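You operate a simulated robot arm through the tools that you are given. There is no shell and no other tool. Be economical: measure what you need, move in short steps, check, and stop when the job is done.

You run a simulated two-armed robot. Do the job below in one go: nothing can be reset, and whatever is moved stays where it is left.

TASK
Change the outlet plate for the 3 mm one and restart the jet.
Fine: shut the outlet and free the green screw first; old plate into the rack; tighten the screw before opening.

It is judged by the outcome, as a careful person would: the job done as asked, and still so three seconds after it is handed in. It fails if anything else is knocked over, pushed out of place, dropped, spilled or broken.

THE ROBOT
Two 7-joint arms with two-finger parallel grippers on one trunk, on a base that drives. Base frame: it is fixed to the floor where the robot stands at the start and does not move with it; the origin is under the middle of the robot, x ahead of it, y to its left, z up; the surface under the hand at the start is at about z = 900. Units: mm, degrees, N and s.
The left shoulder is at the start at [26, 101, 1312], the right one opposite. With the tool pointing down near the work surface each hand reaches from about 100 to 480 mm from the robot's upright axis, wherever it stands, measured 20 degrees to its own side. Places, roughly: blue outlet knob [500, 0, 1100]; green wing screw [500, -100, 1100]; jet tank [600, 0, 1200]; orange drain knob [500, 100, 1100]; supply knob [500, 200, 1000]. Payload 2.4 kg a hand.
Tool frame (each hand has its own): the origin (TCP) lies between the finger pads and is the grasp point; the fingertips stand 24 mm ahead of it; z points along the fingers, y is the line along which they close. The gripper opens to 68 mm. The fingers are 17 mm wide and 10 mm thick; the gripper's body (40 by 70 mm) begins 41 mm behind the TCP.
Orientation is told as [roll, pitch, yaw] about the base's x, y, z axes, in that order, counted from this pose: with the fingers straight down and closing along the base's y, the tool's x points along the base's -x, its y along +y and its z along -z.

THE INTERFACE
- The arms move only by the tool nudge_tool. It takes "left_motion", "right_motion" or both (then of equal length, played together; a hand with none holds still); each is one flat list of numbers, 7 for each row, row after row: the shift along the base's x, y, z in units of 25 mm (1.0 is 25 mm), then the turn, a rotation vector about the base's x, y, z in units of 8 degrees (1.0 is 8 degrees), then the finger opening in mm, from 0 to 68. In form: [dx, dy, dz, wx, wy, wz, hand, dx, dy, dz, wx, wy, wz, hand, ...]. A call has 1 to 10 rows; each row shifts and turns the commanded pose from where the row before left it. A call with a number of a shift or a turn outside -1 to 1 is refused whole. A row lasts 0.2 s, in which the tool goes at most 50 mm and 8.6 degrees; a call with a longer step from one row to the next is refused whole, and so is a gripper value outside its range. Where a pose cannot be reached the arm comes as near as it can. A force on the tool above 40 N (or 10 N above the force at the start of the call, whichever is more), or a blocked arm, ends the call early, and 0.2 s more pass. The fingers move at their own pace (about 72 mm/s each) and stop on an object; they squeeze with about 31 N. The grip force told is the motor's: it shows also when the fingers shut on nothing. Time passes only in rows, and 0.2 s behind the last, so rows that do not move let the fingers close. It gives the time, the measured TCP pose, the force on the tool (base axes), the opening and the grip force at its end, in the units of the frame above (readings bear some noise), with the torque about the TCP (base axes, N m) and any sound that the robot's microphone picked up.
- Cameras (640 x 400 px; columns grow to the right, rows downward): "scene" is now at [123.9, -25.4, 1499]; the picture's right is [-0.22, -0.98, 0.00], its down [-0.39, 0.09, -0.92] and it looks along [0.90, -0.20, -0.40] (base axes); focal length 214 px, centre (320, 200). "left" rides on the left gripper at [84, -11, -75] in its tool frame; the picture's right is [0.13, 0.99, 0.00], its down [-0.60, 0.08, -0.79] and it looks along [-0.79, 0.10, 0.61] (tool axes); focal length 251 px, centre (320, 200). "right" rides on the right gripper at [84, 11, -75] in its tool frame; the picture's right is [-0.13, 0.99, 0.00], its down [-0.60, -0.08, -0.79] and it looks along [-0.79, -0.10, 0.61] (tool axes); focal length 251 px, centre (320, 200). There is no depth. A picture from a camera that has moved, and an enlarged one, comes with that camera's place and axes in the base frame and with its lens. The place of the scene camera against the robot may be out by one fixed shift of up to 25 mm in any direction.
- get_image(camera): a new picture of that camera. No time passes.
- raise_lower(by): slides the trunk up (or, below 0, down) by that many mm; the arms and the scene camera ride with it, the base frame stays. It gives what a move gives, with no picture.
- steer(legs): drives the robot by 1 to 6 legs, each [ahead, left, turn to the left] in mm, mm and degrees, along the robot's own axes; the way and the turn of a leg run together, so that a leg with both is an arc; at most 1500 mm and 180 degrees a leg. The arms and the cameras ride along, it lands a little off, and it stops where it bumps. It gives what a move gives.
- head_to(pan, tilt): turns the head with the scene camera to pan (to the left, within 86 degrees either way) and tilt (down, from -29 to 69), counted from straight ahead of the robot. It gives what a move gives.
- zoom(camera, box): a new picture of the part [left, top, right, bottom] of that camera's present view, enlarged. No time passes.
- close_job(): hands the job in; it is judged then, once.

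Work in short steps. Places have to be worked out from the pictures, the camera data and where the tool is seen: move nearer, look again, correct. Check each grasp and each placing, and mend what went wrong. You have 120 turns and 92 pictures in all, those below and enlarged ones among them. Open the grippers and draw the arms clear of the work before you hand the job in, unless the task says otherwise; then end with one line.

The tools are called after "Request:" as name(argument=value, ...) on one line, values as JSON. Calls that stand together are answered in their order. nudge_tool: Moves the arms, as the interface text tells. Its arguments: {"type":"object","properties":{"left_motion":{"type":"array"},"right_motion":{"type":"array"}},"required":[]} The other tools are called the same way: raise_lower (by) slides the trunk up or down; steer (legs) drives the base; head_to (pan, tilt) turns the head that bears the scene camera; get_image (camera) takes a picture; zoom (camera, box) takes an enlarged picture of a part of a camera's view; close_job () hands the job in.

At the start:

```text
t: 0.0
left_position: [347.0, -4.4, 1384.9]
left_ee_rot: [0.0, -0.1, 0.1]
left_wrist_force: [-1.0, -0.6, -0.5]
left_torque: [-0.01, -0.01, -0.01]
left_opening: 68.0
left_finger_force: 0.0
right_position: [309.4, -319.7, 1448.7]
right_ee_rot: [0.0, -0.1, 0.0]
right_wrist_force: [0.5, 0.7, -0.6]
right_torque: [-0.01, -0.02, 0.04]
right_opening: 68.1
right_finger_force: 0.0
trunk travel left (down, up): [-525.0, 324.0]
robot x, y, heading: [-0.5, 1.4, -0.2]
head pan, tilt: [-12.4, 23.3]
```

scene: 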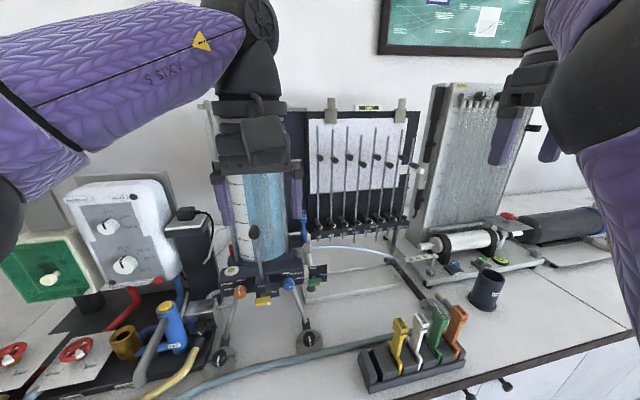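
right: 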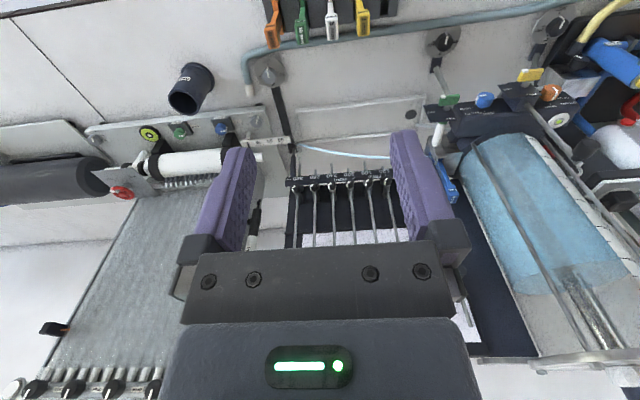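
left: 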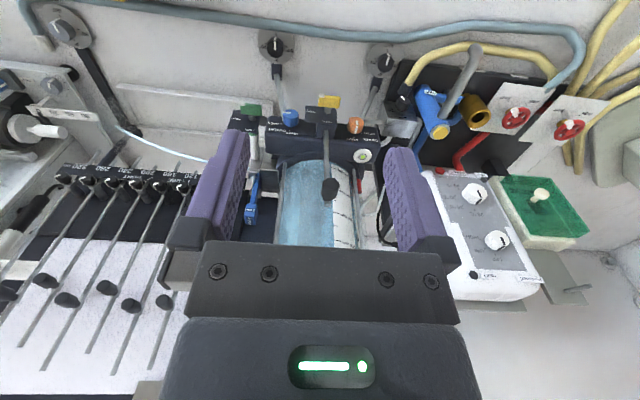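

I'll start by looking closely at the tank, its knobs and the plate rack.

Request:
zoom(camera="scene", box=[190, 220, 350, 320])

Request:
zoom(camera="scene", box=[350, 290, 478, 400])

Request:
zoom(camera="left", box=[220, 80, 400, 200])

```text
4.00 times, centred on (270, 270) of scene
camera zoom: at [123.9, -25.4, 1499.0], right [-0.22, -0.98, 0.0], down [-0.39, 0.09, -0.92], along [0.9, -0.2, -0.4], focal length 858 px, centre (520, -80)
```

zoom: 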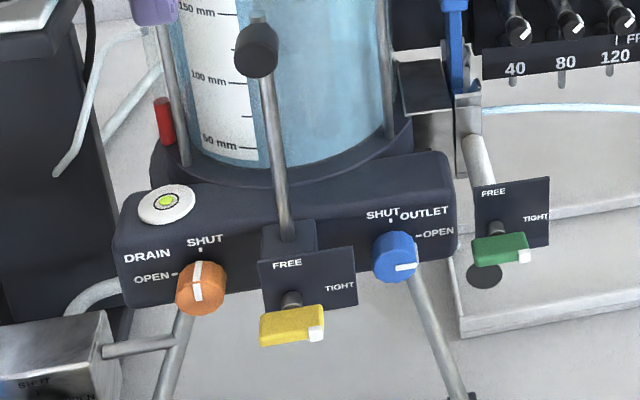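

```text
3.64 times, centred on (414, 345) of scene
camera zoom: at [123.9, -25.4, 1499.0], right [-0.22, -0.98, 0.0], down [-0.39, 0.09, -0.92], along [0.9, -0.2, -0.4], focal length 780 px, centre (-22, -327)
```

zoom: 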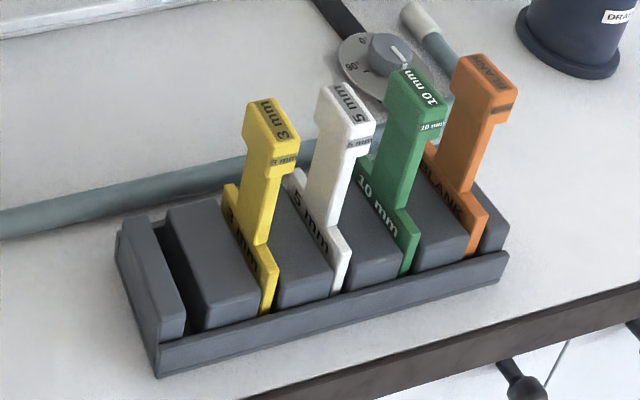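

```text
3.33 times, centred on (310, 140) of left
camera zoom: at [264.7, -12.4, 1460.6], right [-0.13, 0.99, 0.0], down [0.6, 0.08, 0.79], along [0.79, 0.1, -0.61], focal length 838 px, centre (353, 400)
```

zoom: 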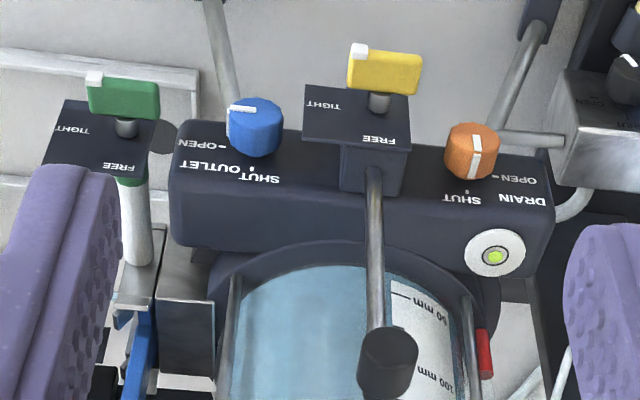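

Triangulating the wrist cameras puts the blue knob near (530,-30,1082) and the green wing near (523,-96,1083). The old plate's blue handle seems to be around (634,-87,1160). I'll enlarge the right camera's view of the outlet and the rack.

Request:
zoom(camera="right", box=[400, 60, 560, 220])

Request:
zoom(camera="right", box=[240, 0, 400, 100])

Request:
zoom(camera="scene", box=[280, 180, 340, 300])

```text
2.50 times, centred on (480, 140) of right
camera zoom: at [227.2, -308.7, 1523.3], right [0.13, 0.99, 0.0], down [0.6, -0.08, 0.79], along [0.79, -0.1, -0.61], focal length 629 px, centre (-80, 350)
```

zoom: 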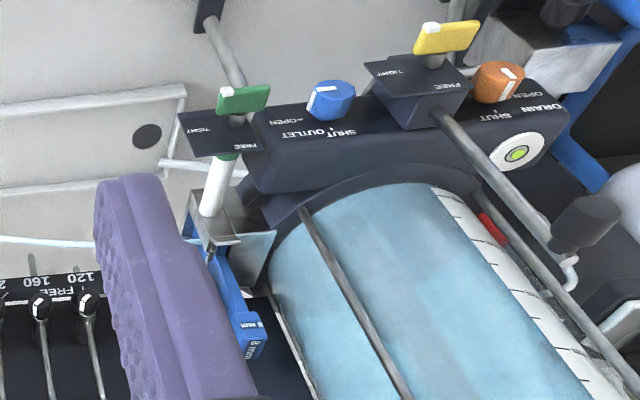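

```text
4.00 times, centred on (320, 50) of right
camera zoom: at [227.2, -308.7, 1523.3], right [0.13, 0.99, 0.0], down [0.6, -0.08, 0.79], along [0.79, -0.1, -0.61], focal length 1006 px, centre (320, 800)
```

zoom: 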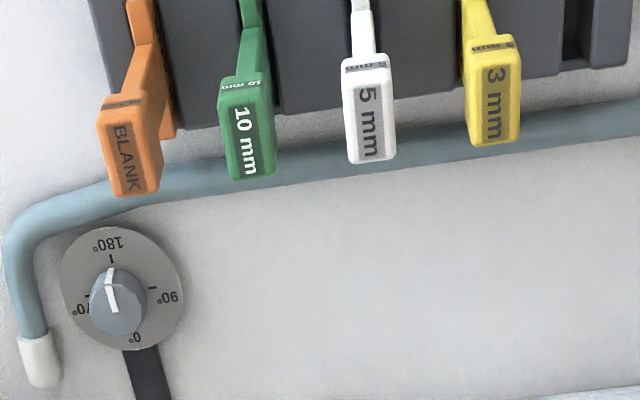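

```text
3.33 times, centred on (310, 240) of scene
camera zoom: at [123.9, -25.4, 1499.0], right [-0.22, -0.98, 0.0], down [-0.39, 0.09, -0.92], along [0.9, -0.2, -0.4], focal length 715 px, centre (353, 67)
```

zoom: 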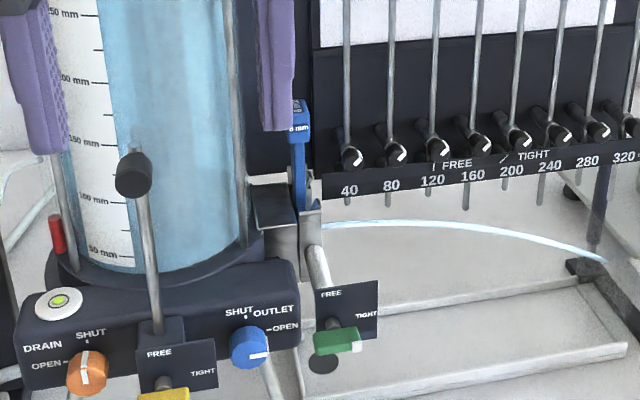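

The old plate is blue and marked 8 mm, seated upright in the outlet slot. The jet runs toward -y, and the rack's leftmost slot is empty. I'll move the left hand aside and bring the right hand nearer for a close look.

Request:
nudge_tool(right_motion=[0.8, 0.8, -1, 0, 0, 0, 68, 0.8, 0.8, -1, 0, 0, 0, 68, 0.8, 0.8, -1, 0, 0, 0, 68, 0.8, 0.8, -1, 0, 0, 0, 68, 0.8, 0.8, -1, 0, 0, 0, 68, 0.8, 0.8, -1, 0, 0, 0, 68, 0, 0, 0, 0, 0, 0, 68], left_motion=[-0.5, 1, 0.3, 0, 0, 0, 68, -0.5, 1, 0.3, 0, 0, 0, 68, -0.5, 1, 0.3, 0, 0, 0, 68, -0.5, 1, 0.3, 0, 0, 0, 68, 0, 1, 0, 0, 0, 0, 68, 0, 1, 0, 0, 0, 0, 68, 0, 1, 0, 0, 0, 0, 68])

Request:
get_image(camera="right")

Request:
get_image(camera="scene")

```text
t: 1.6
left_position: [298.4, 171.3, 1415.2]
left_ee_rot: [0.0, -0.1, 0.0]
left_wrist_force: [-0.6, 0.8, -0.5]
left_torque: [0.01, 0.0, 0.02]
left_opening: 68.3
left_finger_force: 0.1
right_position: [430.0, -197.9, 1298.6]
right_ee_rot: [-0.1, -0.1, -0.1]
right_wrist_force: [0.4, 1.0, 0.5]
right_torque: [0.03, -0.02, 0.02]
right_opening: 68.0
right_finger_force: 0.2
trunk travel left (down, up): [-525.0, 324.0]
robot x, y, heading: [-0.3, 1.6, -0.0]
head pan, tilt: [-12.4, 23.3]
```

```text
82 pictures are left
camera right: at [346.1, -187.8, 1373.0], right [0.13, 0.99, 0.0], down [0.6, -0.08, 0.79], along [0.79, -0.1, -0.61], focal length 251 px, centre (320, 200)
```

right: 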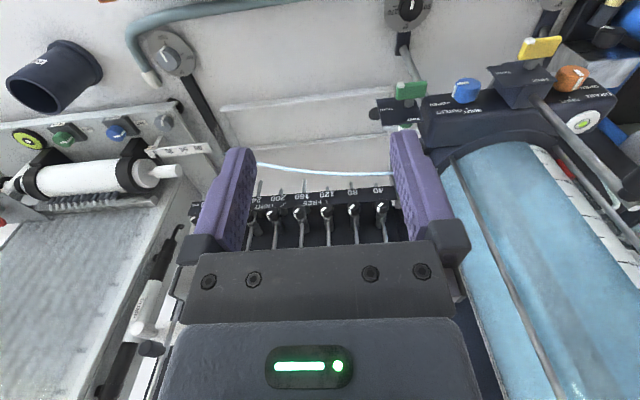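

```text
81 pictures are left
camera scene: at [123.6, -24.8, 1499.0], right [-0.22, -0.98, 0.0], down [-0.39, 0.09, -0.92], along [0.9, -0.2, -0.4], focal length 214 px, centre (320, 200)
```

scene: 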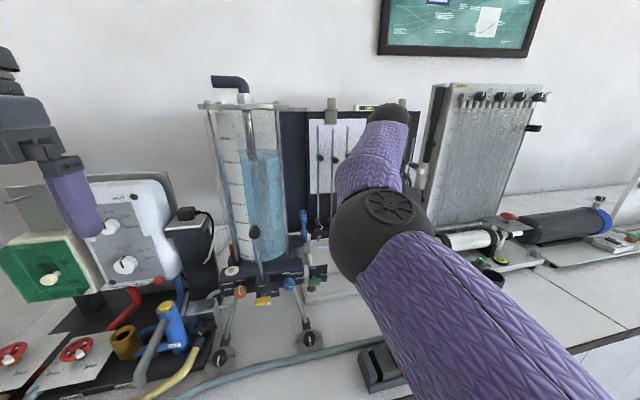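

Knob estimates hold: blue at about (531,-30,1080), green at about (521,-98,1083). I'll pitch the right hand so the fingers point forward and bring it in front of the blue knob.

Request:
nudge_tool(right_motion=[0, 0.4, -0.4, 0, -0.94, 0, 68, 0, 0.4, -0.4, 0, -0.94, 0, 68, 0, 0.4, -0.4, 0, -0.94, 0, 68, 0, 0.4, -0.4, 0, -0.94, 0, 68, 0, 0.4, -0.4, 0, -0.94, 0, 68, 0, 0.4, -0.4, 0, -0.94, 0, 68, 0, 0.4, -0.4, 0, -0.94, 0, 68, 0, 0.4, -0.4, 0, -0.94, 0, 68, 0, 0.4, -0.4, 0, -0.94, 0, 68, 0, 0.4, -0.4, 0, -0.94, 0, 68])

```text
t: 3.8
left_position: [298.4, 171.6, 1414.0]
left_ee_rot: [0.0, 0.0, 0.0]
left_wrist_force: [-0.3, 0.0, 0.8]
left_torque: [0.01, -0.01, 0.02]
left_opening: 68.0
left_finger_force: 0.1
right_position: [452.5, -133.5, 1219.8]
right_ee_rot: [-0.5, -60.3, 0.3]
right_wrist_force: [0.2, -0.6, -0.2]
right_torque: [-0.02, -0.02, -0.03]
right_opening: 67.8
right_finger_force: 0.1
right hand out of reach, approached as far as the arm can: row 1, 2, 3, 9, 10
trunk travel left (down, up): [-525.0, 324.0]
robot x, y, heading: [1.5, 1.4, -0.2]
head pan, tilt: [-12.4, 23.3]
```

Pitched fingers hit the arm's limit this close and high, so I'll back the base up a little and lower the trunk.

Request:
steer(legs=[[-90, 0, 0]])

Request:
raise_lower(by=-100)

Request:
get_image(camera="scene")

```text
t: 4.9
left_position: [206.4, 171.4, 1415.2]
left_ee_rot: [0.1, 0.0, 0.0]
left_wrist_force: [-0.5, -0.6, 0.4]
left_torque: [0.0, -0.02, 0.01]
left_opening: 67.8
left_finger_force: 0.1
right_position: [361.5, -134.3, 1220.1]
right_ee_rot: [-0.6, -60.5, 0.4]
right_wrist_force: [-0.4, 0.1, 0.2]
right_torque: [-0.03, 0.03, -0.02]
right_opening: 67.8
right_finger_force: 0.1
trunk travel left (down, up): [-525.0, 324.0]
robot x, y, heading: [-90.8, 1.1, 0.2]
head pan, tilt: [-12.4, 23.3]
```

```text
t: 6.2
left_position: [208.7, 171.2, 1315.6]
left_ee_rot: [0.0, 0.0, 0.1]
left_wrist_force: [0.1, 0.9, 0.0]
left_torque: [-0.01, 0.02, -0.03]
left_opening: 67.9
left_finger_force: 0.0
right_position: [362.7, -134.7, 1119.9]
right_ee_rot: [-0.6, -60.2, 0.3]
right_wrist_force: [-0.3, -0.3, -0.4]
right_torque: [-0.02, -0.02, 0.0]
right_opening: 68.4
right_finger_force: 0.1
trunk travel left (down, up): [-425.0, 424.0]
robot x, y, heading: [-88.9, -5.4, 0.1]
head pan, tilt: [-12.4, 23.3]
```

```text
80 pictures are left
camera scene: at [43.8, -25.2, 1398.6], right [-0.22, -0.98, 0.0], down [-0.39, 0.09, -0.92], along [0.9, -0.2, -0.4], focal length 214 px, centre (320, 200)
```

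scene: 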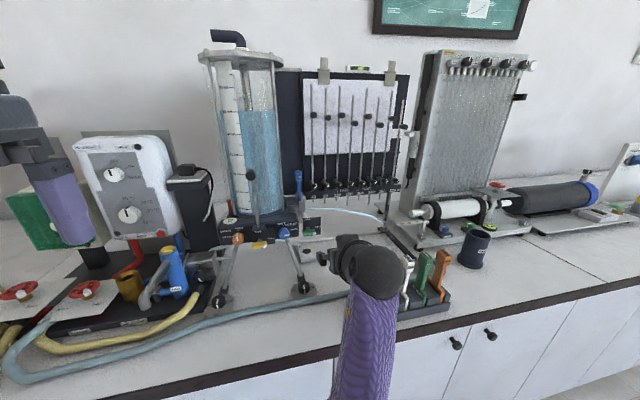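

The view is clear. I'll level the hand to pitch -90 and move it in front of the blue knob, stopping well short.

Request:
nudge_tool(right_motion=[0.5, 0.7, -0.27, 0, -0.94, 0, 68, 0.5, 0.7, -0.27, 0, -0.94, 0, 68, 0.5, 0.7, -0.27, 0, -0.94, 0, 68, 0.5, 0.7, -0.27, 0, -0.94, 0, 68, 0.5, 0.7, -0.27, 0, 0, 0, 68, 0.5, 0.7, -0.27, 0, 0, 0, 68, 0, 0, 0, 0, 0, 0, 68])

Request:
get_image(camera="right")

```text
t: 7.8
left_position: [207.2, 170.4, 1315.6]
left_ee_rot: [0.0, -0.1, 0.0]
left_wrist_force: [0.2, 0.0, 0.1]
left_torque: [0.02, 0.0, -0.03]
left_opening: 67.9
left_finger_force: 0.0
right_position: [389.5, -111.2, 1103.7]
right_ee_rot: [-3.5, -62.5, 1.0]
right_wrist_force: [0.4, 0.4, 0.5]
right_torque: [0.0, -0.03, -0.03]
right_opening: 67.9
right_finger_force: 0.0
right hand out of reach, approached as far as the arm can: row 1, 2, 3, 4
trunk travel left (down, up): [-425.0, 424.0]
robot x, y, heading: [-88.1, 0.9, -0.1]
head pan, tilt: [-12.4, 23.3]
```

```text
79 pictures are left
camera right: at [284.5, -97.6, 1062.4], right [0.1, 0.99, 0.09], down [-0.43, -0.04, 0.9], along [0.9, -0.12, 0.42], focal length 251 px, centre (320, 200)
```

right: 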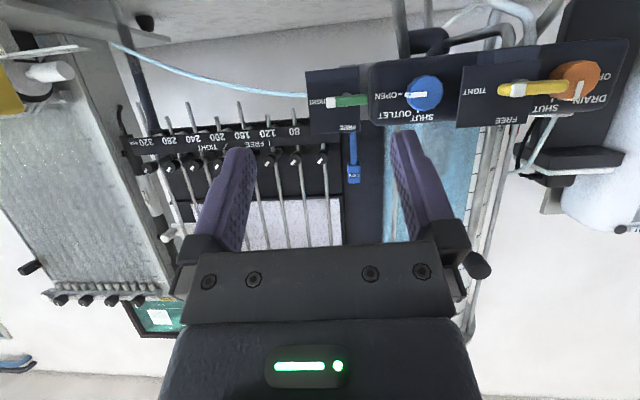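

The wrist blocks pitching while the arm is folded this much. I'll back off another 90 mm and extend the arm forward while pitching.

Request:
steer(legs=[[-90, 0, 0]])

Request:
nudge_tool(right_motion=[1, 0.3, 0, 0, 0, 0, 68, 1, 0.3, 0, 0, 0, 0, 68, 1, 0.3, 0, 0, 0, 0, 68, 1, 0.3, 0, 0, 0, 0, 68, 0.2, 0.2, 0, 0, -0.9, 0, 68, 0.2, 0.2, 0, 0, -0.9, 0, 68, 0.2, 0.2, 0, 0, -0.9, 0, 68, 0, 0, 0, 0, -0.8, 0, 68, 0, 0, 0, 0, 0, 0, 68])

```text
t: 8.9
left_position: [117.2, 172.2, 1315.3]
left_ee_rot: [0.1, 0.0, 0.0]
left_wrist_force: [-1.0, 0.0, 0.2]
left_torque: [-0.03, -0.03, -0.01]
left_opening: 67.9
left_finger_force: 0.0
right_position: [298.5, -111.1, 1101.8]
right_ee_rot: [-3.7, -62.3, 1.3]
right_wrist_force: [0.6, -0.1, 0.2]
right_torque: [0.0, 0.0, -0.01]
right_opening: 68.1
right_finger_force: 0.1
trunk travel left (down, up): [-425.0, 424.0]
robot x, y, heading: [-179.6, -0.3, 0.1]
head pan, tilt: [-12.4, 23.3]
```

```text
t: 10.9
left_position: [117.8, 171.2, 1314.9]
left_ee_rot: [0.0, 0.0, 0.0]
left_wrist_force: [0.7, 0.2, -0.3]
left_torque: [0.02, 0.03, 0.01]
left_opening: 68.1
left_finger_force: 0.1
right_position: [413.0, -86.9, 1101.2]
right_ee_rot: [-119.6, -89.4, 117.0]
right_wrist_force: [0.4, 0.5, 0.1]
right_torque: [-0.01, -0.01, -0.02]
right_opening: 68.0
right_finger_force: 0.1
right hand out of reach, approached as far as the arm can: row 3, 4, 5, 7
trunk travel left (down, up): [-425.0, 424.0]
robot x, y, heading: [-182.1, 1.4, 0.1]
head pan, tilt: [-12.4, 23.3]
```

The hand now points straight forward. I'll line it up with the blue knob and roll it +45° so the grip can sweep through to -45°.

Request:
nudge_tool(right_motion=[0.1, 0.38, -0.14, 0.94, 0, 0, 68, 0.1, 0.38, -0.14, 0.94, 0, 0, 68, 0.1, 0.38, -0.14, 0.94, 0, 0, 68, 0.1, 0.38, -0.14, 0.94, 0, 0, 68, 0.1, 0.38, -0.14, 0.94, 0, 0, 68, 0.1, 0.38, -0.14, 0.94, 0, 0, 68, 0, 0, 0, 0, 0, 0, 68])

Request:
get_image(camera="right")

```text
t: 12.5
left_position: [119.0, 171.9, 1316.3]
left_ee_rot: [0.0, -0.1, 0.0]
left_wrist_force: [-0.3, -0.3, 0.1]
left_torque: [-0.01, -0.02, 0.03]
left_opening: 67.8
left_finger_force: 0.1
right_position: [449.9, -59.3, 1077.8]
right_ee_rot: [86.9, -57.4, -89.6]
right_wrist_force: [0.2, 0.1, 1.0]
right_torque: [0.02, 0.03, -0.03]
right_opening: 67.9
right_finger_force: 0.0
right hand out of reach, approached as far as the arm can: row 1, 2, 3, 4, 5, 6
trunk travel left (down, up): [-425.0, 424.0]
robot x, y, heading: [-179.7, 0.6, 0.1]
head pan, tilt: [-12.4, 23.3]
```

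```text
78 pictures are left
camera right: at [376.9, -1.8, 1015.6], right [0.05, 0.77, 0.64], down [-0.79, -0.36, 0.49], along [0.61, -0.53, 0.59], focal length 251 px, centre (320, 200)
```

right: 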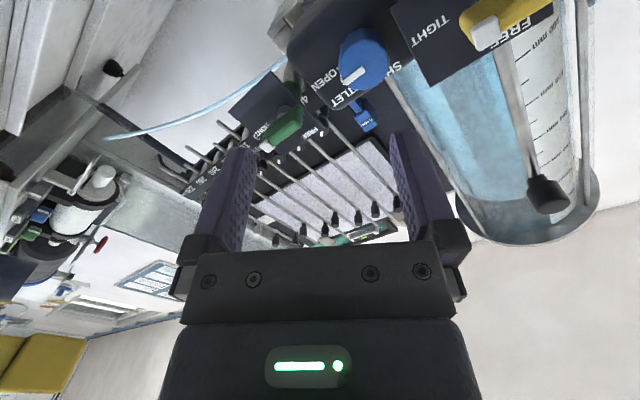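

By the camera axes the fingers do point along +x, rolled about 32°, but the arm is near a limit. I'll look at the arm from the head before choosing a better stance.

Request:
get_image(camera="scene")

```text
77 pictures are left
camera scene: at [-45.7, -25.2, 1398.5], right [-0.22, -0.98, 0.0], down [-0.39, 0.09, -0.92], along [0.9, -0.2, -0.4], focal length 214 px, centre (320, 200)
```

scene: 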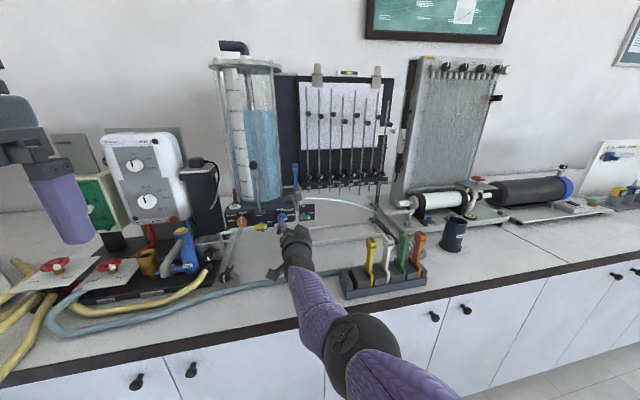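

The arm is nearly straight, so it is at full reach. I'll pull the hand back about 45 mm, finish the roll and the y alignment there, and make the approach by driving.

Request:
nudge_tool(right_motion=[-0.9, 0, 0, 0, 0, 0, 68, -0.9, 0, 0, 0, 0, 0, 68, 0, 0.3, 0, 0.8, 0, 0, 68, 0, 0.3, 0, 0.8, 0, 0, 68, 0, 0.3, 0, 0, 0, 0, 68, 0, 0.3, 0, 0, 0, 0, 68, 0, 0, 0, 0, 0, 0, 68])

Request:
get_image(camera="right")

```text
t: 14.1
left_position: [118.2, 170.8, 1315.5]
left_ee_rot: [0.0, -0.1, 0.0]
left_wrist_force: [0.5, -0.1, -0.9]
left_torque: [-0.01, -0.01, -0.02]
left_opening: 68.0
left_finger_force: 0.0
right_position: [437.1, -10.4, 1081.0]
right_ee_rot: [87.1, -44.7, -89.7]
right_wrist_force: [1.3, 0.0, 0.9]
right_torque: [-0.01, 0.02, -0.02]
right_opening: 68.0
right_finger_force: 0.1
right hand out of reach, approached as far as the arm can: row 1, 2, 4, 6
trunk travel left (down, up): [-425.0, 424.0]
robot x, y, heading: [-177.8, 1.5, 0.1]
head pan, tilt: [-12.4, 23.3]
```

```text
76 pictures are left
camera right: at [362.9, 60.1, 1032.6], right [0.05, 0.61, 0.79], down [-0.79, -0.46, 0.4], along [0.61, -0.65, 0.46], focal length 251 px, centre (320, 200)
```

right: 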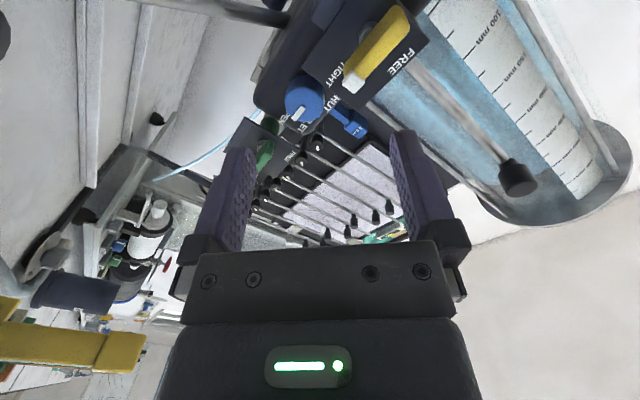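

The view gives the knob centre as about (531,-32,1077). The yellow lock panel's edge is only about 15 mm to the left of the knob, so I'll use a narrow opening. I'll test the full +45° to -45° sweep in free air first.

Request:
nudge_tool(right_motion=[0.5, -0.3, 0, 0, 0, 0, 42, 0.5, -0.3, 0, 0, 0, 0, 42, 0, -0.3, 0, 0, 0, 0, 42, 0, 0, 0, 0, 0, 0, 42])

Request:
nudge_tool(right_motion=[0, 0, 0, -1, 0, 0, 42, 0, 0, 0, -1, 0, 0, 42, 0, 0, 0, -1, 0, 0, 42, 0, 0, 0, -1, 0, 0, 42, 0, 0, 0, -1, 0, 0, 42, 0, 0, 0, -1, 0, 0, 42, 0, 0, 0, -1, 0, 0, 42, 0, 0, 0, -1, 0, 0, 42, 0, 0, 0, -1, 0, 0, 42, 0, 0, 0, -1, 0, 0, 42])

Request:
get_image(camera="right")

```text
t: 15.1
left_position: [118.8, 172.6, 1315.5]
left_ee_rot: [0.1, 0.1, 0.1]
left_wrist_force: [-0.1, 0.4, -0.1]
left_torque: [-0.02, -0.02, 0.02]
left_opening: 68.1
left_finger_force: 0.1
right_position: [444.9, -30.4, 1088.5]
right_ee_rot: [87.1, -44.8, -89.7]
right_wrist_force: [0.0, 0.4, 0.3]
right_torque: [0.01, -0.01, 0.03]
right_opening: 42.0
right_finger_force: 0.0
right hand out of reach, approached as far as the arm can: row 1, 2
trunk travel left (down, up): [-425.0, 424.0]
robot x, y, heading: [-177.3, -3.3, -0.1]
head pan, tilt: [-12.4, 23.3]
```

```text
t: 17.3
left_position: [118.1, 171.4, 1316.1]
left_ee_rot: [0.0, 0.0, 0.1]
left_wrist_force: [0.2, 0.3, 0.6]
left_torque: [-0.02, -0.02, 0.04]
left_opening: 67.9
left_finger_force: 0.1
right_position: [442.1, -31.3, 1087.1]
right_ee_rot: [-92.4, -55.2, 89.6]
right_wrist_force: [-0.4, 0.1, 0.8]
right_torque: [0.02, -0.01, 0.03]
right_opening: 42.1
right_finger_force: 0.0
trunk travel left (down, up): [-425.0, 424.0]
robot x, y, heading: [-180.2, -2.5, -0.2]
head pan, tilt: [-12.4, 23.3]
```

```text
75 pictures are left
camera right: at [369.2, -66.9, 1010.4], right [0.05, 0.89, -0.46], down [-0.79, 0.31, 0.52], along [0.61, 0.34, 0.72], focal length 251 px, centre (320, 200)
```

right: 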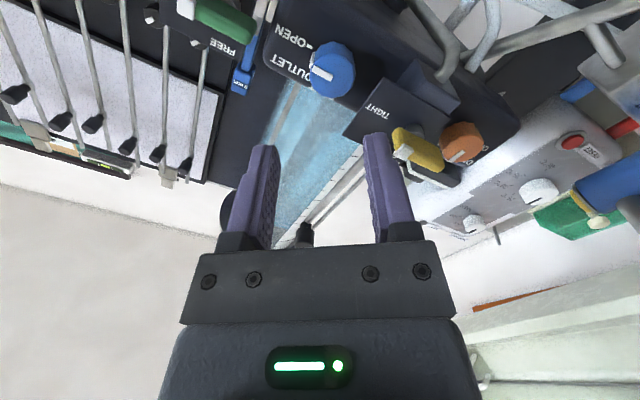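

Rolling works freely and this view again gives the knob as (531,-32,1078). The arm is simply out of forward reach, so I'll roll back to +45°, lower 9 mm, and drive forward to bring the fingers around the knob.

Request:
nudge_tool(right_motion=[0, 0, -0.36, 1, 0, 0, 42, 0, 0, 0, 1, 0, 0, 42, 0, 0, 0, 1, 0, 0, 42, 0, 0, 0, 1, 0, 0, 42, 0, 0, 0, 1, 0, 0, 42, 0, 0, 0, 1, 0, 0, 42, 0, 0, 0, 1, 0, 0, 42, 0, 0, 0, 1, 0, 0, 42, 0, 0, 0, 1, 0, 0, 42, 0, 0, 0, 1, 0, 0, 42])

Request:
steer(legs=[[30, 0, 0]])

Request:
get_image(camera="right")

```text
t: 19.5
left_position: [118.5, 171.4, 1314.1]
left_ee_rot: [-0.1, 0.0, 0.0]
left_wrist_force: [0.2, -0.3, -0.9]
left_torque: [-0.03, -0.03, 0.03]
left_opening: 67.9
left_finger_force: 0.0
right_position: [442.2, -32.3, 1079.8]
right_ee_rot: [87.0, -47.0, -89.8]
right_wrist_force: [0.6, -0.8, 1.1]
right_torque: [0.02, -0.02, 0.01]
right_opening: 42.1
right_finger_force: 0.0
right hand out of reach, approached as far as the arm can: row 1
trunk travel left (down, up): [-425.0, 424.0]
robot x, y, heading: [-179.5, -2.9, 0.0]
head pan, tilt: [-12.4, 23.3]
```

```text
t: 20.4
left_position: [149.8, 172.5, 1315.3]
left_ee_rot: [0.1, 0.1, 0.0]
left_wrist_force: [-0.2, -0.4, 0.1]
left_torque: [-0.02, 0.03, -0.03]
left_opening: 68.1
left_finger_force: 0.1
right_position: [473.5, -32.8, 1079.0]
right_ee_rot: [86.9, -47.3, -89.7]
right_wrist_force: [0.4, 0.1, -0.1]
right_torque: [0.0, 0.01, -0.01]
right_opening: 41.9
right_finger_force: 0.0
trunk travel left (down, up): [-425.0, 424.0]
robot x, y, heading: [-152.4, 2.2, 0.0]
head pan, tilt: [-12.4, 23.3]
```

```text
74 pictures are left
camera right: at [399.0, 35.9, 1026.6], right [0.05, 0.64, 0.77], down [-0.79, -0.44, 0.42], along [0.61, -0.63, 0.49], focal length 251 px, centre (320, 200)
```

right: 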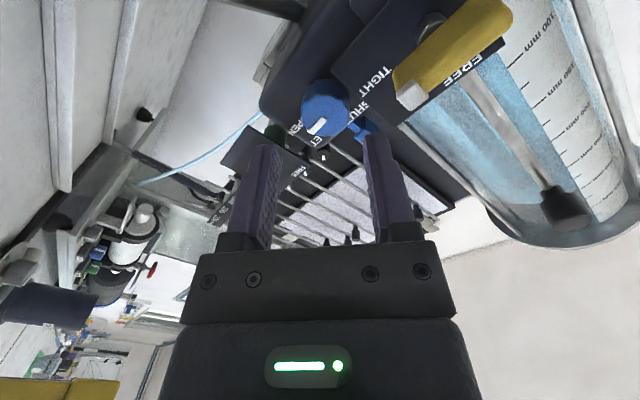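

The fingers straddle the knob in line with its axis. I'll zoom in to check the upper finger's clearance from the yellow lock panel.

Request:
zoom(camera="right", box=[230, 30, 450, 180])

```text
2.67 times, centred on (340, 105) of right
camera zoom: at [399.0, 35.9, 1026.6], right [0.05, 0.64, 0.77], down [-0.79, -0.44, 0.42], along [0.61, -0.63, 0.49], focal length 670 px, centre (267, 453)
```

zoom: 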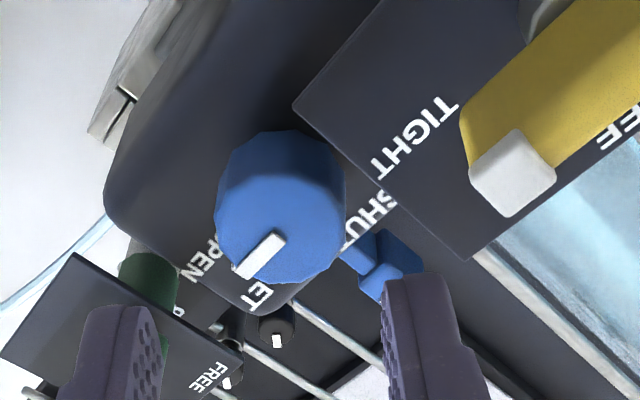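

The panel edge is at y≈-4, x≈507, and the knob face is at x≈520. A sweep from 135° to 45° keeps the fingers furthest from that panel. I'll narrow the opening to 36 and see if the wrist can roll to 130°.

Request:
nudge_tool(right_motion=[0, 0, 0, 1, 0, 0, 36, 0, 0, 0, 1, 0, 0, 36, 0, 0, 0, 1, 0, 0, 36, 0, 0, 0, 1, 0, 0, 36, 0, 0, 0, 1, 0, 0, 36, 0, 0, 0, 1, 0, 0, 36, 0, 0, 0, 1, 0, 0, 36, 0, 0, 0, 1, 0, 0, 36, 0, 0, 0, 1, 0, 0, 36, 0, 0, 0, 1, 0, 0, 36])

Request:
get_image(camera="right")

```text
t: 22.6
left_position: [148.5, 172.7, 1316.1]
left_ee_rot: [0.0, 0.0, 0.0]
left_wrist_force: [-0.3, 0.9, 0.0]
left_torque: [0.0, 0.0, 0.0]
left_opening: 68.2
left_finger_force: 0.1
right_position: [502.5, -85.0, 1233.4]
right_ee_rot: [86.9, 29.9, -90.2]
right_wrist_force: [-0.3, 0.4, -0.1]
right_torque: [0.03, -0.01, -0.01]
right_opening: 35.9
right_finger_force: 0.0
right hand out of reach, approached as far as the arm can: row 1, 2, 3, 4, 5, 6, 7, 8, 9, 10
trunk travel left (down, up): [-425.0, 424.0]
robot x, y, heading: [-147.8, 0.4, -0.2]
head pan, tilt: [-12.4, 23.3]
```

```text
72 pictures are left
camera right: at [430.5, -20.7, 1286.7], right [0.05, -0.61, 0.79], down [-0.8, -0.5, -0.33], along [0.6, -0.62, -0.51], focal length 251 px, centre (320, 200)
```

right: 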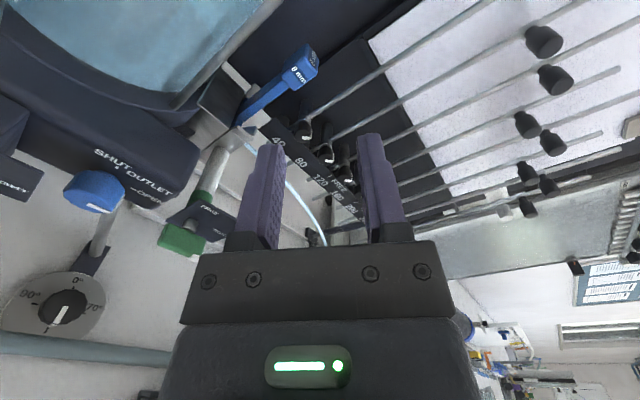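

That roll isn't reachable, and the hand wandered upward without touching anything. From here I have a good view of the outlet slot, so I'll enlarge it before going back.

Request:
zoom(camera="right", box=[160, 30, 360, 160])

```text
3.08 times, centred on (260, 95) of right
camera zoom: at [430.5, -20.7, 1286.7], right [0.05, -0.61, 0.79], down [-0.8, -0.5, -0.33], along [0.6, -0.62, -0.51], focal length 774 px, centre (505, 523)
```

zoom: 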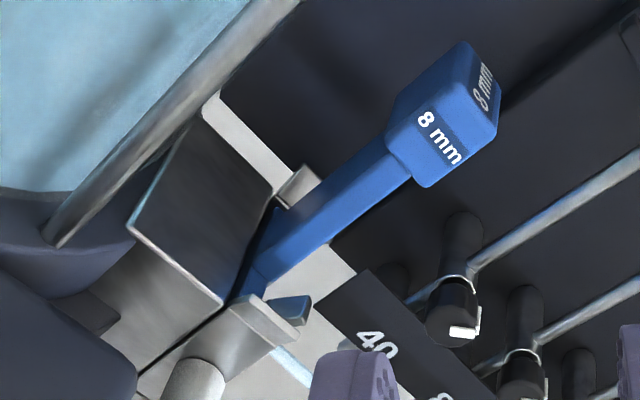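

I've got the head of the old plate at about (663,-89,1199). Now I'll back the hand off in x while unrolling, before coming down again.

Request:
nudge_tool(right_motion=[-1, 0, 0, -1, 0, 0, 36, -1, 0, 0, -1, 0, 0, 36, 0, 0, 0, -1, 0, 0, 36, 0, 0, 0, -1, 0, 0, 36, 0, 0, 0, -1, 0, 0, 36, 0, 0, 0, -1, 0, 0, 36, 0, 0, 0, -1, 0, 0, 36, 0, 0, 0, -1, 0, 0, 36, 0, 0, 0, -1, 0, 0, 36, 0, 0, 0, 0, 0, 0, 36])

```text
t: 24.8
left_position: [148.7, 172.5, 1314.6]
left_ee_rot: [0.0, 0.0, 0.0]
left_wrist_force: [-0.4, 0.6, 0.6]
left_torque: [0.0, 0.02, -0.03]
left_opening: 68.1
left_finger_force: 0.1
right_position: [501.4, -79.4, 1238.4]
right_ee_rot: [87.2, -42.3, -90.2]
right_wrist_force: [-0.3, -0.5, 0.0]
right_torque: [-0.01, -0.01, -0.02]
right_opening: 36.1
right_finger_force: 0.1
right hand out of reach, approached as far as the arm can: row 1, 2
trunk travel left (down, up): [-425.0, 424.0]
robot x, y, heading: [-149.4, -3.0, 0.2]
head pan, tilt: [-12.4, 23.3]
```

Request:
nudge_tool(right_motion=[-0.8, 0, 0, 0, 0, 0, 36, -0.8, 0, 0, 0, 0, 0, 36, -0.4, 0, -0.5, 0, 0, 0, 36, 0, 0, -1, 0, 0, 0, 36])

```text
t: 25.8
left_position: [147.9, 171.3, 1316.0]
left_ee_rot: [0.0, 0.0, 0.0]
left_wrist_force: [0.2, 0.0, -0.1]
left_torque: [0.02, 0.02, 0.02]
left_opening: 67.9
left_finger_force: 0.1
right_position: [501.0, -74.4, 1201.9]
right_ee_rot: [87.2, -42.1, -90.3]
right_wrist_force: [-0.3, -0.4, 0.3]
right_torque: [0.0, -0.03, 0.0]
right_opening: 36.0
right_finger_force: 0.0
right hand out of reach, approached as far as the arm can: row 1, 2, 3
trunk travel left (down, up): [-425.0, 424.0]
robot x, y, heading: [-150.8, -2.2, 0.1]
head pan, tilt: [-12.4, 23.3]
```

Holding this pitch, the arm cannot retract closer than about 600–650 mm, so I'll use the base for x. I'll back up 60 mm, then lower the hand to knob height.

Request:
steer(legs=[[-60, 0, 0]])

Request:
nudge_tool(right_motion=[0, 0.25, -0.8, 0, 0, 0, 36, 0, 0.25, -0.8, 0, 0, 0, 36, 0, 0.25, -0.8, 0, 0, 0, 36, 0, 0.25, -0.8, 0, 0, 0, 36, 0, 0.25, -0.8, 0, 0, 0, 36, 0, 0.25, -0.8, 0, 0, 0, 36, 0, 0, 0, 0, 0, 0, 36])

```text
t: 26.7
left_position: [87.0, 171.8, 1316.1]
left_ee_rot: [0.0, 0.0, 0.0]
left_wrist_force: [0.0, -0.5, -0.2]
left_torque: [0.02, 0.01, -0.01]
left_opening: 67.8
left_finger_force: 0.1
right_position: [439.6, -74.3, 1203.0]
right_ee_rot: [87.3, -42.1, -90.4]
right_wrist_force: [0.1, -0.6, 0.2]
right_torque: [0.0, 0.03, 0.03]
right_opening: 36.2
right_finger_force: 0.0
trunk travel left (down, up): [-425.0, 424.0]
robot x, y, heading: [-211.2, 0.8, 0.0]
head pan, tilt: [-12.4, 23.3]
```

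```text
t: 28.3
left_position: [88.9, 171.0, 1314.9]
left_ee_rot: [0.0, 0.0, 0.1]
left_wrist_force: [-0.7, -0.5, -0.3]
left_torque: [0.0, 0.01, -0.02]
left_opening: 68.0
left_finger_force: 0.1
right_position: [429.6, -46.7, 1125.4]
right_ee_rot: [87.2, -42.0, -90.2]
right_wrist_force: [-0.4, 0.0, -0.9]
right_torque: [-0.03, 0.01, 0.01]
right_opening: 35.9
right_finger_force: 0.1
right hand out of reach, approached as far as the arm can: row 2, 3, 4, 5, 6
trunk travel left (down, up): [-425.0, 424.0]
robot x, y, heading: [-211.0, -0.5, 0.2]
head pan, tilt: [-12.4, 23.3]
```

The limits suggest the forearm comes in from the right with the elbow out, so the wrist runs out of bend. I'll shift the robot left so the right arm works straight ahead of its own shoulder.

Request:
steer(legs=[[0, 180, 0]])

Request:
nudge_tool(right_motion=[0, -0.9, -0.3, 0, 0, 0, 36, 0, -0.9, -0.3, 0, 0, 0, 36, 0, -0.9, -0.3, 0, 0, 0, 36, 0, -0.9, -0.3, 0, 0, 0, 36, 0, -0.9, -0.3, 0, 0, 0, 36, 0, -0.9, -0.3, 0, 0, 0, 36, 0, 0, 0, 0, 0, 0, 36])

Request:
get_image(camera="scene")

```text
t: 29.8
left_position: [88.4, 351.5, 1315.2]
left_ee_rot: [-0.1, 0.0, 0.0]
left_wrist_force: [-0.3, -0.3, 0.3]
left_torque: [-0.03, 0.0, 0.03]
left_opening: 68.1
left_finger_force: 0.0
right_position: [428.5, 132.6, 1125.4]
right_ee_rot: [87.2, -42.2, -90.2]
right_wrist_force: [-0.1, 0.2, 0.6]
right_torque: [0.0, -0.01, -0.03]
right_opening: 36.1
right_finger_force: 0.0
trunk travel left (down, up): [-425.0, 424.0]
robot x, y, heading: [-209.8, 179.8, -0.3]
head pan, tilt: [-12.4, 23.3]
```

```text
t: 31.4
left_position: [87.2, 351.6, 1315.0]
left_ee_rot: [0.2, 0.1, 0.1]
left_wrist_force: [-0.1, -1.6, 0.1]
left_torque: [0.01, 0.02, 0.0]
left_opening: 68.1
left_finger_force: 0.1
right_position: [434.5, 101.7, 1120.4]
right_ee_rot: [87.2, -42.1, -90.1]
right_wrist_force: [0.1, 0.0, -0.1]
right_torque: [-0.01, 0.0, -0.02]
right_opening: 36.1
right_finger_force: 0.2
right hand out of reach, approached as far as the arm can: row 2, 3, 4, 5, 6
trunk travel left (down, up): [-425.0, 424.0]
robot x, y, heading: [-209.6, 183.5, 0.1]
head pan, tilt: [-12.4, 23.3]
```

```text
70 pictures are left
camera scene: at [-76.0, 154.9, 1398.5], right [-0.21, -0.98, 0.0], down [-0.39, 0.08, -0.92], along [0.9, -0.2, -0.4], focal length 214 px, centre (320, 200)
```

scene: 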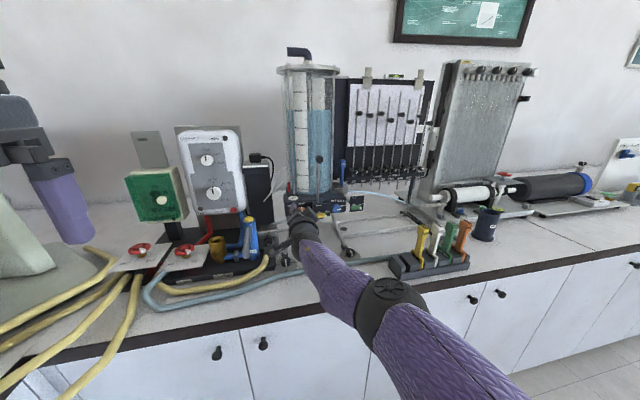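

The arm is straightened out, which is a singular pose it can't retract from directly. I'll relax the pitch, fold the elbow while moving right and back, and then pitch up again.

Request:
nudge_tool(right_motion=[-0.7, -0.6, 0, -0.9, 0, 0, 36, -0.7, -0.6, 0, -0.9, 0, 0, 36, -0.7, -0.6, 0, -0.9, 0, 0, 36, -0.7, -0.6, 0, -0.9, 0, 0, 36, -0.7, -0.6, 0, -0.9, 0.2, 0, 36, -0.7, -0.6, 0, -0.6, 0.9, 0, 36, -0.7, -0.6, 0, 0, 0.9, 0, 36, 0, -0.6, 0, 0, 0.9, 0, 36, 0, -0.6, 0, 0, 0.9, 0, 36])

```text
refused: row 6 steps farther than a row can; nothing moved
```

Request:
nudge_tool(right_motion=[-0.7, -0.6, 0, -0.9, 0, 0, 36, -0.7, -0.6, 0, -0.9, 0, 0, 36, -0.7, -0.6, 0, -0.9, 0, 0, 36, -0.7, -0.6, 0, -0.9, 0, 0, 36, -0.7, -0.6, 0, -0.9, 0.2, 0, 36, -0.7, -0.6, 0, -0.5, 0.9, 0, 36, -0.7, -0.6, 0, 0, 0.9, 0, 36, 0, -0.6, 0, 0, 0.9, 0, 36, 0, -0.6, 0, 0, 0.9, 0, 36])

```text
t: 33.4
left_position: [89.5, 351.7, 1316.3]
left_ee_rot: [0.0, 0.0, 0.0]
left_wrist_force: [0.5, -0.6, 0.4]
left_torque: [0.0, 0.02, -0.01]
left_opening: 68.1
left_finger_force: 0.0
right_position: [441.0, -11.9, 1108.3]
right_ee_rot: [22.1, -73.6, -30.1]
right_wrist_force: [-0.9, -0.4, 0.3]
right_torque: [0.0, 0.01, 0.04]
right_opening: 36.0
right_finger_force: 0.1
right hand out of reach, approached as far as the arm can: row 1, 2, 3, 4, 5, 6, 7, 8, 9
trunk travel left (down, up): [-425.0, 424.0]
robot x, y, heading: [-210.8, 177.6, -0.2]
head pan, tilt: [-12.4, 23.3]
```

Retraction still fails even after moving well to the right, so I'll test whether forward motion is free from here.

Request:
nudge_tool(right_motion=[0.6, 0, 0, 0, 0, 0, 36, 0.6, 0, 0, 0, 0, 0, 36])

Request:
get_image(camera="right")

Request:
get_image(camera="scene")

```text
t: 34.0
left_position: [87.8, 351.7, 1315.4]
left_ee_rot: [0.0, 0.0, 0.0]
left_wrist_force: [0.7, -0.5, -0.5]
left_torque: [-0.01, 0.0, -0.01]
left_opening: 68.2
left_finger_force: 0.0
right_position: [441.4, -12.3, 1107.7]
right_ee_rot: [22.4, -73.6, -30.4]
right_wrist_force: [-0.1, -0.2, -0.5]
right_torque: [0.02, -0.01, 0.02]
right_opening: 35.8
right_finger_force: 0.1
right hand out of reach, approached as far as the arm can: row 1, 2
trunk travel left (down, up): [-425.0, 424.0]
robot x, y, heading: [-207.5, 178.2, 0.1]
head pan, tilt: [-12.4, 23.3]
```

```text
69 pictures are left
camera right: at [351.5, 20.5, 1048.1], right [0.18, 0.96, 0.23], down [-0.62, -0.07, 0.78], along [0.76, -0.29, 0.58], focal length 251 px, centre (320, 200)
```

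right: 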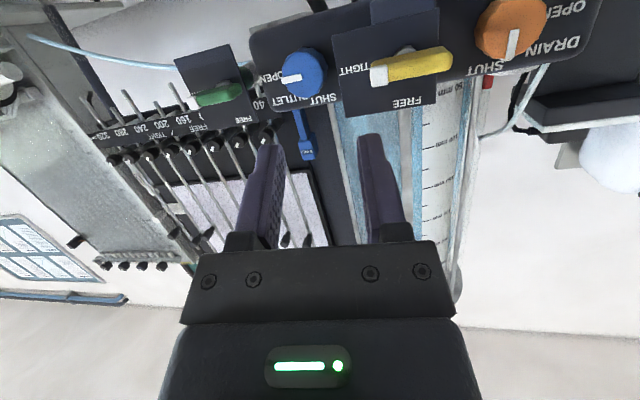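

```text
68 pictures are left
camera scene: at [-76.0, 154.8, 1398.5], right [-0.21, -0.98, 0.0], down [-0.39, 0.09, -0.92], along [0.9, -0.2, -0.4], focal length 214 px, centre (320, 200)
```

scene: 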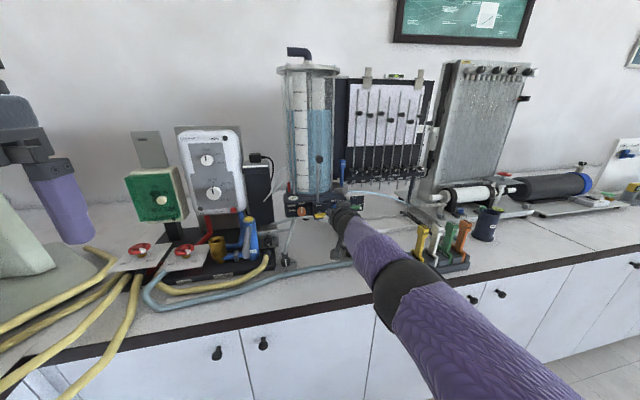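

The arm is visibly dead straight. I'll pitch the tool back down while retreating so the elbow is forced to bend.

Request:
nudge_tool(right_motion=[-0.6, 0, 0, 0, 1, 0, 36, -0.6, 0, 0, 0, 1, 0, 36, -0.6, 0, 0, 0, 1, 0, 36, -0.6, 0, 0, 0, 1, 0, 36, -0.6, 0, 0, 0, 1, 0, 36, -0.6, 0, 0, 0, 1, 0, 36, -0.6, 0, 0, 0, 0, 0, 36, -0.6, 0, 0, 0, 0, 0, 36])

```text
t: 35.8
left_position: [87.7, 351.1, 1316.3]
left_ee_rot: [0.0, 0.0, 0.0]
left_wrist_force: [0.2, 0.6, -0.6]
left_torque: [-0.01, 0.0, -0.03]
left_opening: 67.9
left_finger_force: 0.2
right_position: [335.1, -4.6, 1112.5]
right_ee_rot: [0.3, -33.2, -9.3]
right_wrist_force: [-0.1, 0.7, -0.5]
right_torque: [-0.01, -0.02, 0.04]
right_opening: 35.9
right_finger_force: 0.1
right hand out of reach, approached as far as the arm can: row 1, 2
trunk travel left (down, up): [-425.0, 424.0]
robot x, y, heading: [-210.3, 181.5, -0.1]
head pan, tilt: [-12.4, 23.3]
```

Free again at pitch -33. I'll pitch up here, with the elbow bent and the hand in front of its own shoulder, and see how far it goes.

Request:
nudge_tool(right_motion=[0, 0, 0, 0, -0.8, 0.3, 36, 0, 0, 0, 0, -0.8, 0.3, 36, 0, 0, 0, 0, -0.8, 0.3, 36, 0, 0, 0, 0, -0.8, 0.3, 36, 0, 0, 0, 0, -1, 0, 36, 0, 0, 0, 0, -1, 0, 36, 0, 0, 0, 0, -1, 0, 36, 0, 0, 0, 0, 0, 0, 36])

Request:
get_image(camera="scene")

```text
t: 37.6
left_position: [88.0, 352.2, 1314.8]
left_ee_rot: [-0.1, 0.0, 0.0]
left_wrist_force: [0.1, 0.3, -0.7]
left_torque: [0.0, 0.0, 0.03]
left_opening: 68.1
left_finger_force: 0.0
right_position: [345.8, -45.7, 1150.1]
right_ee_rot: [10.4, -81.9, -7.6]
right_wrist_force: [-0.3, -0.2, 0.7]
right_torque: [0.02, -0.01, -0.02]
right_opening: 35.9
right_finger_force: 0.1
right hand out of reach, approached as far as the arm can: row 6, 7
trunk travel left (down, up): [-425.0, 424.0]
robot x, y, heading: [-209.4, 176.6, 0.3]
head pan, tilt: [-12.4, 23.3]
```

```text
67 pictures are left
camera scene: at [-76.1, 155.7, 1398.6], right [-0.21, -0.98, 0.0], down [-0.39, 0.08, -0.92], along [0.9, -0.2, -0.4], focal length 214 px, centre (320, 200)
```

scene: 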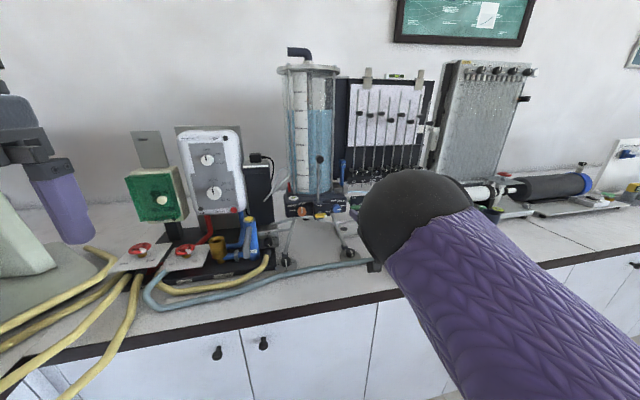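

The arm is in an elbow-up pose and reached pitch -82°. A lower shoulder will flatten the forearm, so I'll lower the trunk 110 mm, then raise the hand back up and finish pitching.

Request:
raise_lower(by=-110)

Request:
nudge_tool(right_motion=[0.5, 0, 0.8, 0, 0, 0, 36, 0.5, 0, 0.8, 0, 0, 0, 36, 0.5, 0.2, 0, 0, -0.5, 0, 36, 0.5, 0.2, 0, 0, -0.5, 0, 36, 0, 0, 0, 0, 0, 0, 36])

Request:
get_image(camera="right")

```text
t: 39.1
left_position: [86.8, 350.9, 1205.7]
left_ee_rot: [-0.1, 0.0, 0.0]
left_wrist_force: [0.1, -0.4, -1.2]
left_torque: [0.0, 0.02, 0.01]
left_opening: 67.7
left_finger_force: 0.0
right_position: [354.6, -45.0, 1009.8]
right_ee_rot: [8.6, -78.8, -5.7]
right_wrist_force: [0.2, -0.3, 0.7]
right_torque: [0.0, 0.0, 0.02]
right_opening: 36.0
right_finger_force: 0.0
trunk travel left (down, up): [-315.0, 534.0]
robot x, y, heading: [-212.0, 177.5, -0.0]
head pan, tilt: [-12.4, 23.3]
```

```text
t: 40.3
left_position: [88.9, 350.6, 1205.8]
left_ee_rot: [0.0, 0.0, -0.1]
left_wrist_force: [0.7, -0.6, -1.1]
left_torque: [-0.02, -0.03, 0.02]
left_opening: 68.0
left_finger_force: 0.1
right_position: [397.9, -39.3, 1050.8]
right_ee_rot: [14.8, -84.2, -11.5]
right_wrist_force: [-0.5, -0.2, 0.4]
right_torque: [0.01, 0.03, 0.02]
right_opening: 36.0
right_finger_force: 0.1
right hand out of reach, approached as far as the arm can: row 4
trunk travel left (down, up): [-315.0, 534.0]
robot x, y, heading: [-210.7, 182.7, 0.1]
head pan, tilt: [-12.4, 23.3]
```

```text
66 pictures are left
camera right: at [315.0, -31.8, 975.1], right [-0.04, 0.99, 0.15], down [-0.72, -0.14, 0.68], along [0.69, -0.08, 0.72], focal length 251 px, centre (320, 200)
```

right: 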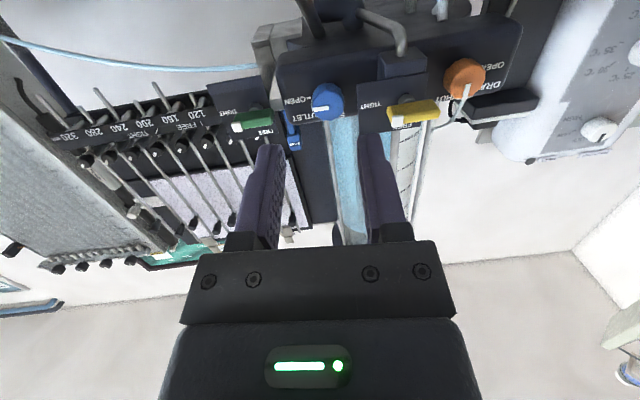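

Request:
nudge_tool(right_motion=[0.2, 0.1, 0.55, 0, 0, 0, 36, 0.2, 0.1, 0.55, 0, 0, 0, 36, 0, 0, 0, 0, -0.7, 0, 36, 0, 0, 0, 0.93, 0, 0, 36, 0, 0, 0, 0.93, 0, 0, 36, 0, 0, 0, 0.93, 0, 0, 36, 0, 0, 0, 0.93, 0, 0, 36, 0, 0, 0, 0, 0, 0, 36])

Request:
get_image(camera="right")

```text
t: 42.1
left_position: [87.1, 351.3, 1205.3]
left_ee_rot: [0.0, 0.0, 0.0]
left_wrist_force: [-0.2, 0.9, 0.4]
left_torque: [0.01, -0.02, -0.02]
left_opening: 67.8
left_finger_force: 0.1
right_position: [405.7, -81.7, 1102.9]
right_ee_rot: [96.5, -59.0, -94.0]
right_wrist_force: [0.1, -0.1, 0.4]
right_torque: [0.05, -0.05, 0.03]
right_opening: 36.1
right_finger_force: 0.2
right hand out of reach, approached as far as the arm can: row 1, 3, 4, 5, 6, 7
trunk travel left (down, up): [-315.0, 534.0]
robot x, y, heading: [-213.4, 176.8, 0.0]
head pan, tilt: [-12.4, 23.3]
```

```text
65 pictures are left
camera right: at [334.3, -31.6, 1031.3], right [-0.06, 0.78, 0.62], down [-0.81, -0.4, 0.43], along [0.59, -0.47, 0.66], focal length 251 px, centre (320, 200)
```

right: 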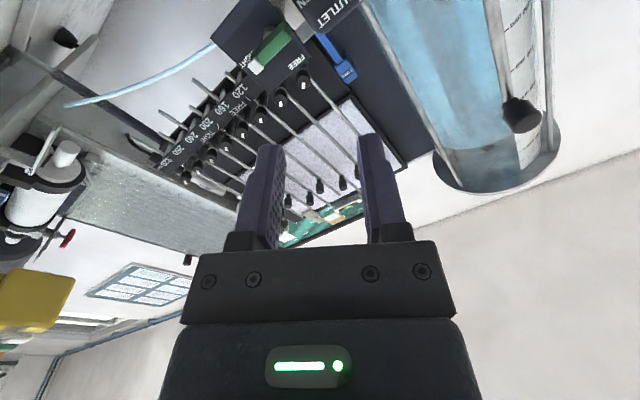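

The wrist pitch limit, not the roll, seems to be what pushes the hand upward. Lowering the trunk another 70 mm puts the shoulder below the knobs and should relieve it.

Request:
raise_lower(by=-70)

Request:
nudge_tool(right_motion=[0, 0.5, 0.5, 0, 0, 0, 36, 0, 0.5, 0.5, 0, 0, 0, 36, 0, 0.5, 0.5, 0, 0, 0, 36, 0, 0.5, 0.4, 0, 0, 0, 36, 0, 0, 0, 0, 0, 0, 36])

```text
t: 43.1
left_position: [88.1, 351.4, 1136.1]
left_ee_rot: [0.0, -0.1, -0.1]
left_wrist_force: [0.2, 0.2, 0.6]
left_torque: [-0.01, -0.01, 0.02]
left_opening: 67.7
left_finger_force: 0.1
right_position: [406.2, -82.2, 1034.4]
right_ee_rot: [96.7, -59.1, -94.0]
right_wrist_force: [-0.4, 0.3, 0.0]
right_torque: [0.01, 0.01, -0.01]
right_opening: 36.1
right_finger_force: 0.2
trunk travel left (down, up): [-245.0, 604.0]
robot x, y, heading: [-205.7, 179.9, 0.4]
head pan, tilt: [-12.4, 23.3]
```

```text
t: 44.3
left_position: [88.0, 352.3, 1135.6]
left_ee_rot: [0.1, 0.0, 0.0]
left_wrist_force: [0.0, -0.2, -0.8]
left_torque: [-0.01, -0.03, 0.02]
left_opening: 68.1
left_finger_force: 0.0
right_position: [406.0, -46.1, 1071.9]
right_ee_rot: [95.6, -59.1, -92.8]
right_wrist_force: [0.3, -0.4, 0.8]
right_torque: [-0.03, -0.02, 0.02]
right_opening: 36.1
right_finger_force: 0.0
right hand out of reach, approached as far as the arm can: row 4
trunk travel left (down, up): [-245.0, 604.0]
robot x, y, heading: [-207.8, 181.5, -0.4]
head pan, tilt: [-12.4, 23.3]
```

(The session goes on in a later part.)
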